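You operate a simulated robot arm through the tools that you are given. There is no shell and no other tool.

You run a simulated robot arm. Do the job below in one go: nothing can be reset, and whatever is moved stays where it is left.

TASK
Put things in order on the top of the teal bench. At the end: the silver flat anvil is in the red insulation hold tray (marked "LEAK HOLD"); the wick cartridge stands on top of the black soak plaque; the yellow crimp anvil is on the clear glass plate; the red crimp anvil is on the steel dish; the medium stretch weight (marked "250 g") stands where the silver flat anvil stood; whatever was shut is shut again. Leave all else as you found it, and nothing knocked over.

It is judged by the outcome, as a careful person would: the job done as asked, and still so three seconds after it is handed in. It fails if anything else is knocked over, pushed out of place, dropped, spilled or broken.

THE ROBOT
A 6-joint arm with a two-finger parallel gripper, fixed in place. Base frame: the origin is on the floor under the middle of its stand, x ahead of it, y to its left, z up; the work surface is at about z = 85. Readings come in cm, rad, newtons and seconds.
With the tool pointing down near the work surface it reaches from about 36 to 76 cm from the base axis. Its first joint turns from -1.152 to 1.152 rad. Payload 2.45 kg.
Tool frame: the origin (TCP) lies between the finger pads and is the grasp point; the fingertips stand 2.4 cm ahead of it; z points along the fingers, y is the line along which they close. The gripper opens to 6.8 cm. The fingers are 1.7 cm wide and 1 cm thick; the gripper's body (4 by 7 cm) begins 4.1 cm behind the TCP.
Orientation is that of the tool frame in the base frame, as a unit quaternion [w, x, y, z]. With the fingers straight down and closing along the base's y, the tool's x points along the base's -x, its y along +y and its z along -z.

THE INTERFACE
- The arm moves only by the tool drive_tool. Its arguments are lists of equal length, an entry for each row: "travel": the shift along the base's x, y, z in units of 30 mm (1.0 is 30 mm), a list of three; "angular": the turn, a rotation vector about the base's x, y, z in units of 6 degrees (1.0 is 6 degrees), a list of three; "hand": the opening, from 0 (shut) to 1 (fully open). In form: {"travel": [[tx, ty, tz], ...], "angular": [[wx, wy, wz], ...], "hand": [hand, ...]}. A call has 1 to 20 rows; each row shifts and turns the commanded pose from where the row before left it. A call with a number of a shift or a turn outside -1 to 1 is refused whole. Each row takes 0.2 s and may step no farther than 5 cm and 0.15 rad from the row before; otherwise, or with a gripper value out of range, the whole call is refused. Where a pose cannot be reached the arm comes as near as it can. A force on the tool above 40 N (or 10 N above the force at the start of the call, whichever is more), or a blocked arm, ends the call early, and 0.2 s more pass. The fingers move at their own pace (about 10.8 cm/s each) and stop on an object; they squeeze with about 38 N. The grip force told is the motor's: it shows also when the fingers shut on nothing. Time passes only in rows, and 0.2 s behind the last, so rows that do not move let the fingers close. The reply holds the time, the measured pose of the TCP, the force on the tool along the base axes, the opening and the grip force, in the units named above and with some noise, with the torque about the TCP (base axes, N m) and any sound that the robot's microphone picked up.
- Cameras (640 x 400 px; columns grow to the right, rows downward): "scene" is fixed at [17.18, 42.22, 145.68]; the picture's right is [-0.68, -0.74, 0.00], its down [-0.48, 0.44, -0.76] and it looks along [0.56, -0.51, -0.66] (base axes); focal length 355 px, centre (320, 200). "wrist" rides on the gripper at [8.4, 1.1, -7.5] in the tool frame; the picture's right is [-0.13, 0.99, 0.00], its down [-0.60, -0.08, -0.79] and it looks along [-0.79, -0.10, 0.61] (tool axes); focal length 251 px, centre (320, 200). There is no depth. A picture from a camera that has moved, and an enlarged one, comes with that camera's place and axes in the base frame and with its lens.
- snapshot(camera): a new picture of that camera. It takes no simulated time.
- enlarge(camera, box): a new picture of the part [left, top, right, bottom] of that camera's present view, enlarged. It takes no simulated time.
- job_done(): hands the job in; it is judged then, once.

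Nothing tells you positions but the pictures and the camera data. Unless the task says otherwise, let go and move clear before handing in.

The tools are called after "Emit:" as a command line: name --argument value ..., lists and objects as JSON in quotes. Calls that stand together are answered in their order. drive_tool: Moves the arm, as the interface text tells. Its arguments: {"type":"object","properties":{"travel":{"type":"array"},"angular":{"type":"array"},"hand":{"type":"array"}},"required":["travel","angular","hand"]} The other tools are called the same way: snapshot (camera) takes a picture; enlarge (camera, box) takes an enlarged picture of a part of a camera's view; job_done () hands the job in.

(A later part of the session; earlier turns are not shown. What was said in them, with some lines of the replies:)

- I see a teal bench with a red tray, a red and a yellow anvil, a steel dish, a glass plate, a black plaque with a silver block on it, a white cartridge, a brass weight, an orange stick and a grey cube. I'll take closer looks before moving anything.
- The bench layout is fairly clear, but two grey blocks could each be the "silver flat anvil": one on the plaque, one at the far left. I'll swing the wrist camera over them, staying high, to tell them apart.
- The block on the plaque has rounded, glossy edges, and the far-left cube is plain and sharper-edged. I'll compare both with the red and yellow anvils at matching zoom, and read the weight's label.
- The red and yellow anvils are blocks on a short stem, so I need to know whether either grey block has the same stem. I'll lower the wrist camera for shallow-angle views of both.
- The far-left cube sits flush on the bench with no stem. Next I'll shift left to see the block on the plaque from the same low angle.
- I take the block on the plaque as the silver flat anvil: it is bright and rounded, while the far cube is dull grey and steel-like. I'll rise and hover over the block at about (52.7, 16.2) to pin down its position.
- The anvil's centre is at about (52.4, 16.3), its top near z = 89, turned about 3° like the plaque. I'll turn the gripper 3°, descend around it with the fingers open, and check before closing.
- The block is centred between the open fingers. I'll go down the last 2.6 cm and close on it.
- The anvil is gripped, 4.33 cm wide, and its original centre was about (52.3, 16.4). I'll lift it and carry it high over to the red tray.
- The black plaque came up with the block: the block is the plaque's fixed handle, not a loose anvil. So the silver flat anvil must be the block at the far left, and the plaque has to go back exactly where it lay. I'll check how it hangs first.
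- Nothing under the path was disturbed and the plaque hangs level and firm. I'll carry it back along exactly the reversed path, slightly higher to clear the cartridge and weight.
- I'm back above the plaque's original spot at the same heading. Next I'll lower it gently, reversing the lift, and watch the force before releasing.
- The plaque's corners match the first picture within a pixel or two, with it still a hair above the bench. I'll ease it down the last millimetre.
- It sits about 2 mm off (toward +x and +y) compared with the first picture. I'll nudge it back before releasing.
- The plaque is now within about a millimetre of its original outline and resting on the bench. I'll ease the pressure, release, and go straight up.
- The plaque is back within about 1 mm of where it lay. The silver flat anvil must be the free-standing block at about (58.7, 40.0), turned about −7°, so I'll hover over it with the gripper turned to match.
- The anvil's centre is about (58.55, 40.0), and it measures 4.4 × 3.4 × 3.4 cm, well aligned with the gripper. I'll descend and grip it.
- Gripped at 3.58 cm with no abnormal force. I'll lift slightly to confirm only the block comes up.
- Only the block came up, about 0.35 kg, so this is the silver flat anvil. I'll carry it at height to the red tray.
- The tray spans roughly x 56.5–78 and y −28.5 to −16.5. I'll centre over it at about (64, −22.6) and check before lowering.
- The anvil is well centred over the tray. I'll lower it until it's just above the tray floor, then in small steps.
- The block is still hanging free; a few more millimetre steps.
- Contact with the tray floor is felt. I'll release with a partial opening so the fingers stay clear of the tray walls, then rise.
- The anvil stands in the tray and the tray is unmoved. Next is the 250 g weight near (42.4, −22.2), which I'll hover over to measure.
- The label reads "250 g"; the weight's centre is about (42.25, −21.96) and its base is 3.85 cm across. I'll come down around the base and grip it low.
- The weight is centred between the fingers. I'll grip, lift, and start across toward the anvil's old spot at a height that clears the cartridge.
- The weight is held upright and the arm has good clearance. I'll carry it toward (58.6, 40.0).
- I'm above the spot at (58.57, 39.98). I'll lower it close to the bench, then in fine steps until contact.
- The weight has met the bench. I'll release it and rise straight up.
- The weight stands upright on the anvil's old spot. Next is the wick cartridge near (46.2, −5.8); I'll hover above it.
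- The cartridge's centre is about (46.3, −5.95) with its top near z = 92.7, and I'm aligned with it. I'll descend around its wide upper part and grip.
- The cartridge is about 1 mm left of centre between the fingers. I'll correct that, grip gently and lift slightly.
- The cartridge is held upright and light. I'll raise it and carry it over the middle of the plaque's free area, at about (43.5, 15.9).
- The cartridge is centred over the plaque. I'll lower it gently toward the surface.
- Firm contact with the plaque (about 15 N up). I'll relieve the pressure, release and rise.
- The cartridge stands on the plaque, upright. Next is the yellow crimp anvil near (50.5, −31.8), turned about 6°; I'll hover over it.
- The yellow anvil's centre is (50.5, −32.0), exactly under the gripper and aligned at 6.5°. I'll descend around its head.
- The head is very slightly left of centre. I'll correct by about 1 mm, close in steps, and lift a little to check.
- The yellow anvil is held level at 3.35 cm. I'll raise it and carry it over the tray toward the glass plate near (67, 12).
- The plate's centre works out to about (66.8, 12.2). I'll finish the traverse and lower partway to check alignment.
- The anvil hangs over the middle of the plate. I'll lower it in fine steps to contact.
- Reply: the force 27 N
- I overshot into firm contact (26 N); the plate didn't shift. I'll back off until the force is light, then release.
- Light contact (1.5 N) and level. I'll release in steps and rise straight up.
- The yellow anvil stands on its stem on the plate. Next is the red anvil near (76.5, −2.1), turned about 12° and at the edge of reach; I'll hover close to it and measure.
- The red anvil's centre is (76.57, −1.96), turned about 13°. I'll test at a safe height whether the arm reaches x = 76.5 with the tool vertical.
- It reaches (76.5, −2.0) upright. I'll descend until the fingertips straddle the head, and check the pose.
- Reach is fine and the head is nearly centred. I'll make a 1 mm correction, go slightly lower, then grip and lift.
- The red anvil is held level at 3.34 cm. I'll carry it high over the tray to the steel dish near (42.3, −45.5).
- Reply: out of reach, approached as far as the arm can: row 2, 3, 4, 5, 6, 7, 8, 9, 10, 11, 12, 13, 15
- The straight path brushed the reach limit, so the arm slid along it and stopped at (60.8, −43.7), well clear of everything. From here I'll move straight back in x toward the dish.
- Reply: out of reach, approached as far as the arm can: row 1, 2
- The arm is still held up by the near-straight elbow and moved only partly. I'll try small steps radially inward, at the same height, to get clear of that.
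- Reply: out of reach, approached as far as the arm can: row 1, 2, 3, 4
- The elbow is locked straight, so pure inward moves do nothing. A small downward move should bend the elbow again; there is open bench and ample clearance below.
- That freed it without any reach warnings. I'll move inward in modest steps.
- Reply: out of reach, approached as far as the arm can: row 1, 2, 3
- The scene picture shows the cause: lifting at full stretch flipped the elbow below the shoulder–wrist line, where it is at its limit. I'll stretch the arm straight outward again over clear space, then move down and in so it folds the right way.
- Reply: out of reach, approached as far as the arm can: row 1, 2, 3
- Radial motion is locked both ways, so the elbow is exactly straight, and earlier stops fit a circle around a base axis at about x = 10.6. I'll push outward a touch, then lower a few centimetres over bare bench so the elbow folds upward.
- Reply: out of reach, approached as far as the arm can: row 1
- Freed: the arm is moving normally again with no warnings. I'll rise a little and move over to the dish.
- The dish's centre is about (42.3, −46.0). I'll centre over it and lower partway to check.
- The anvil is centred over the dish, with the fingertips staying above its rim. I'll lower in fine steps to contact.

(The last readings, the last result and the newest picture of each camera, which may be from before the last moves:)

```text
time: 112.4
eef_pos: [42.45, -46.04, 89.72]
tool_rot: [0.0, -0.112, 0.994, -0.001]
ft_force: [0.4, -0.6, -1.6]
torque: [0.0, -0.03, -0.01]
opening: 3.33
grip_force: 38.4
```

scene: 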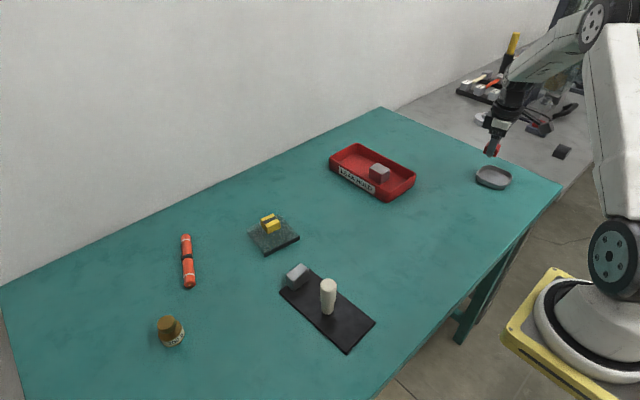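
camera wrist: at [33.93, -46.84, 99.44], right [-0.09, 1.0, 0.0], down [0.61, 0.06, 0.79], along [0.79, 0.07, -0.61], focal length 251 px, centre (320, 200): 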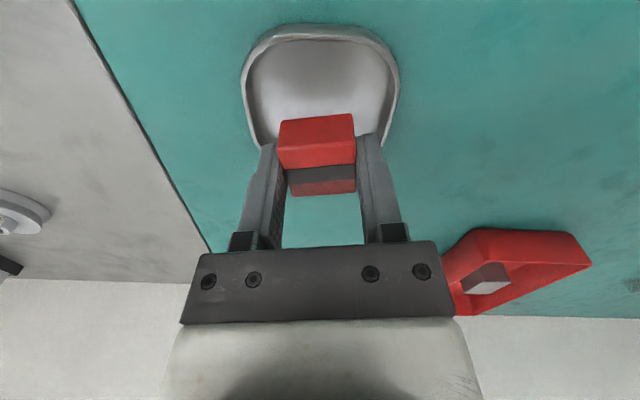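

Still hanging free; I'll continue down in millimetre steps.

Emit:
drive_tool --travel '[[0, 0, -0.03], [0, 0, -0.02], [0, 0, 0]]' --angular '[[0, 0, 0], [0, 0, 0], [0, 0, 0]]' --hand '[0.35, 0.35, 0.35]'

Emit:
enlarge --camera "scene" --box '[460, 130, 530, 200]'

```text
time: 113.2
eef_pos: [42.44, -46.02, 89.6]
tool_rot: [0.0, -0.112, 0.994, 0.0]
ft_force: [0.3, 0.3, -1.7]
torque: [0.04, -0.01, 0.03]
opening: 3.33
grip_force: 37.8
```

```text
5.71 times, centred on (495, 165) of scene
camera zoom: at [17.18, 42.22, 145.68], right [-0.68, -0.74, 0.0], down [-0.48, 0.44, -0.76], along [0.56, -0.51, -0.66], focal length 2030 px, centre (-680, 400)
```

zoom: 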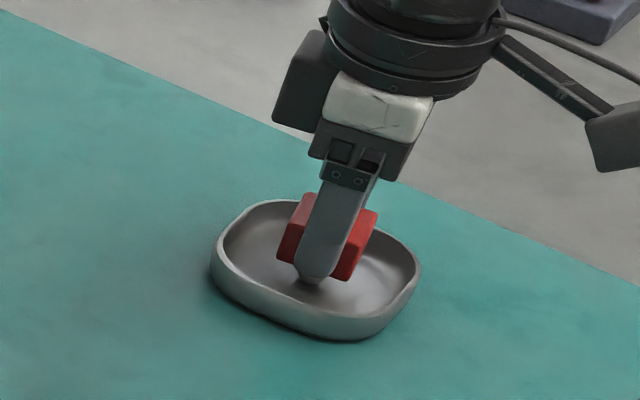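

Emit:
drive_tool --travel '[[0, 0, -0.03], [0, 0, -0.015], [0, 0, 0]]' --angular '[[0, 0, 0], [0, 0, 0], [0, 0, 0]]' --hand '[0.35, 0.35, 0.35]'

```text
time: 114.0
eef_pos: [42.54, -46.01, 89.52]
tool_rot: [0.0, -0.111, 0.994, -0.001]
ft_force: [-0.9, 0.9, 6.1]
torque: [-0.02, 0.03, -0.04]
opening: 3.35
grip_force: 37.6
```

Contact is felt on the dish floor (6 N). I'll release in steps and rise.

Emit:
drive_tool --travel '[[0, 0, 0.012], [0, 0, 0], [0, 0, 0], [0, 0, 0], [0, 0, 0.2], [0, 0, 0.5], [0, 0, 0.8], [0, 0, 0.8], [0, 0, 0.6], [0, 0, 0]]' --angular '[[0, 0, 0], [0, 0, 0], [0, 0, 0], [0, 0, 0], [0, 0, 0], [0, 0, 0], [0, 0, 0], [0, 0, 0], [0, 0, 0], [0, 0, 0]]' --hand '[0.35, 0.53, 0.6, 0.75, 0.75, 0.75, 0.75, 0.75, 0.75, 0.75]'

Emit:
snapshot --camera "wrist"

Emit:
enlarge --camera "scene" --box '[460, 130, 530, 200]'

```text
time: 116.2
eef_pos: [42.12, -45.96, 98.35]
tool_rot: [0.0, -0.111, 0.994, 0.001]
ft_force: [1.2, -0.9, -0.8]
torque: [0.01, 0.03, -0.01]
opening: 5.1
grip_force: 0.0
```

```text
taken
camera wrist: at [33.83, -46.79, 105.82], right [-0.09, 1.0, 0.0], down [0.61, 0.06, 0.79], along [0.79, 0.07, -0.61], focal length 251 px, centre (320, 200)
```

wrist: 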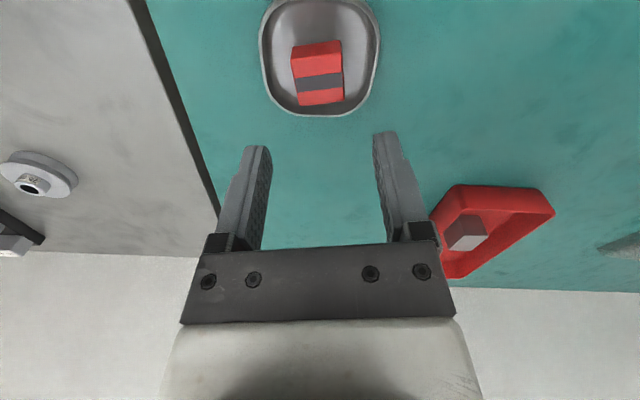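

```text
5.71 times, centred on (495, 165) of scene
camera zoom: at [17.18, 42.22, 145.68], right [-0.68, -0.74, 0.0], down [-0.48, 0.44, -0.76], along [0.56, -0.51, -0.66], focal length 2030 px, centre (-680, 400)
```

zoom: 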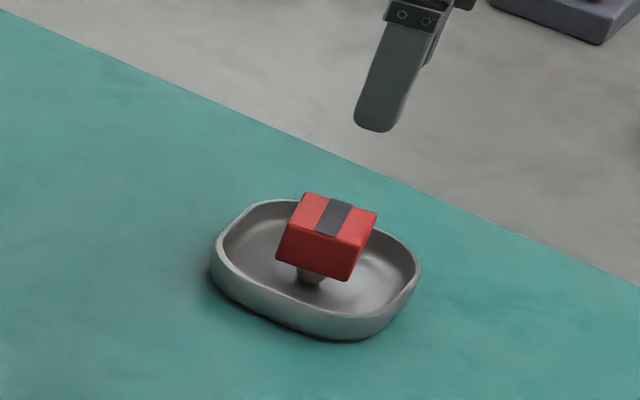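

The red anvil stands in the dish. I'll withdraw the arm to near its starting pose and inspect the whole bench.

Emit:
drive_tool --travel '[[0, 0, 0.9], [0, 0, 0.9], [0.05, 0.92, 0.35], [0.05, 0.92, 0.35], [0.05, 0.92, 0.35], [0.05, 0.92, 0.35], [0.05, 0.92, 0.35], [0.05, 0.92, 0.35], [0.05, 0.92, 0.35], [0.05, 0.92, 0.35], [0.05, 0.92, 0.35], [0.05, 0.92, 0.35], [0.05, 0.92, 0.35], [0.05, 0.92, 0.2], [0.05, 0.92, 0], [0, 0, 0]]' --angular '[[0, 0, 0], [0, 0, 0], [0, 0, -0.165], [0, 0, -0.165], [0, 0, -0.165], [0, 0, -0.165], [0, 0, -0.165], [0, 0, -0.165], [0, 0, -0.165], [0, 0, -0.165], [0, 0, -0.165], [0, 0, -0.165], [0, 0, -0.165], [0, 0, -0.165], [0, 0, -0.165], [0, 0, 0]]' --hand '[0.75, 0.75, 1, 1, 1, 1, 1, 1, 1, 1, 1, 1, 1, 1, 1, 1]'

Emit:
snapshot --camera "scene"

Emit:
snapshot --camera "wrist"

Emit:
enlarge --camera "scene" --box '[220, 160, 400, 360]'

Emit:
enlarge --camera "scene" --box '[320, 120, 520, 260]'

Emit:
enlarge --camera "scene" --box '[100, 210, 300, 370]'

```text
time: 119.6
eef_pos: [44.32, -9.95, 115.88]
tool_rot: [0.0, 0.0, 1.0, 0.0]
ft_force: [0.8, -0.1, 0.0]
torque: [0.02, 0.01, -0.01]
opening: 6.8
grip_force: 0.0
```

```text
taken
```

scene: 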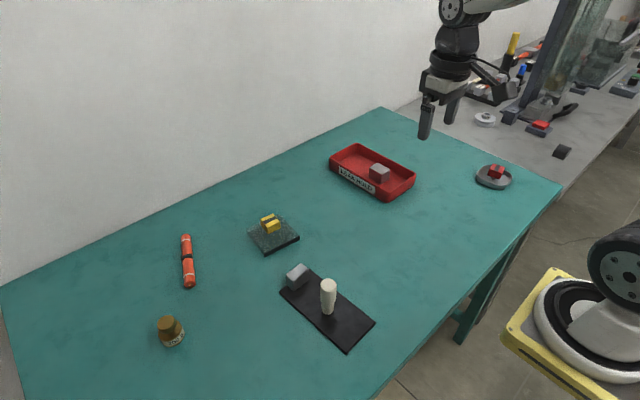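

```text
taken
camera wrist: at [35.84, -9.01, 123.47], right [0.13, 0.99, 0.0], down [0.6, -0.08, 0.79], along [0.79, -0.1, -0.61], focal length 251 px, centre (320, 200)
```

wrist: 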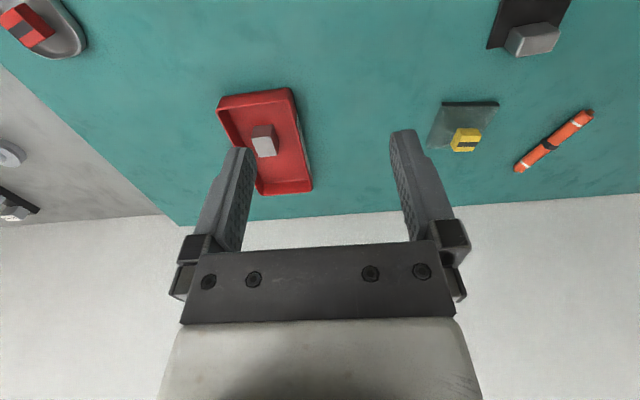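

```text
2.00 times, centred on (310, 260) of scene
camera zoom: at [17.18, 42.22, 145.68], right [-0.68, -0.74, 0.0], down [-0.48, 0.44, -0.76], along [0.56, -0.51, -0.66], focal length 711 px, centre (340, 80)
```

zoom: 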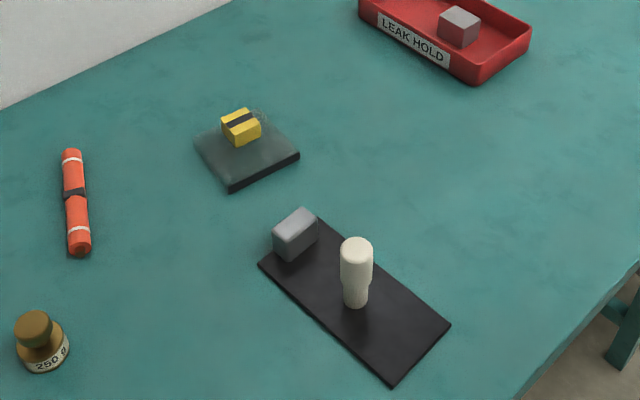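

```text
2.86 times, centred on (420, 190) of scene
camera zoom: at [17.18, 42.22, 145.68], right [-0.68, -0.74, 0.0], down [-0.48, 0.44, -0.76], along [0.56, -0.51, -0.66], focal length 1015 px, centre (34, 229)
```

zoom: 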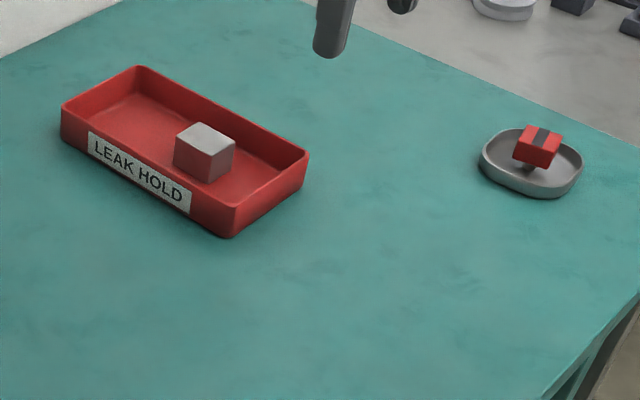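

```text
2.50 times, centred on (200, 290) of scene
camera zoom: at [17.18, 42.22, 145.68], right [-0.68, -0.74, 0.0], down [-0.48, 0.44, -0.76], along [0.56, -0.51, -0.66], focal length 888 px, centre (620, -25)
```

zoom: 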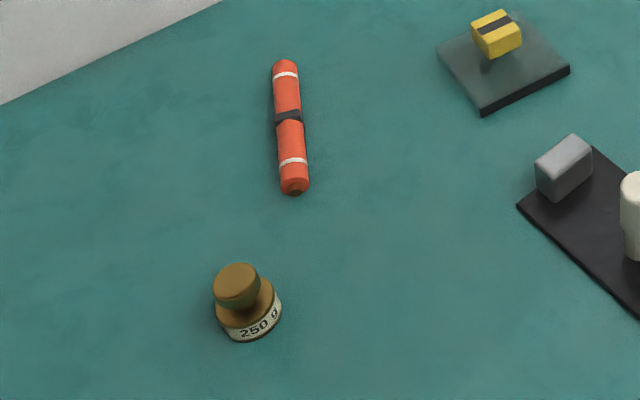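

All the placements check out: the anvil is in the tray, the cartridge on the plaque, the yellow anvil on the glass plate, the red anvil in the dish, and the 250 g weight where the anvil stood. The tray, plate, dish and orange stick haven't moved, the plaque is within about 1 mm of its original spot, and I never opened anything. The gripper is empty and clear, so I'm handing the job in.

Emit:
job_done

```text
The job is handed in.
```

I put all five items where you asked, and nothing was knocked over or dropped. The job is handed in, and I haven't had a verdict back.

| Item | Where it is now |
|---|---|
| Silver flat anvil | In the red "LEAK HOLD" tray |
| Wick cartridge | Standing upright on the black soak plaque |
| Yellow crimp anvil | Standing on its stem on the clear glass plate |
| Red crimp anvil | Standing on its stem in the steel dish |
| 250 g weight | Standing where the silver flat anvil stood, within about half a centimetre |

- **Plaque moved and put back:** I first took the grey block on the black plaque for the silver anvil. It is fixed to the plaque, so lifting it carried the whole plaque partway across the bench. I put the plaque back within about 1 mm of where it lay, then used the loose grey block at the far left as the silver anvil.
- **Detour with the red anvil:** The arm reached full stretch while carrying it and briefly stuck. I worked it free over clear bench, and the anvil stayed in the grip without touching anything.

The tray, glass plate, dish and orange stick look unmoved in the final pictures. I opened nothing, so there was nothing to shut again.
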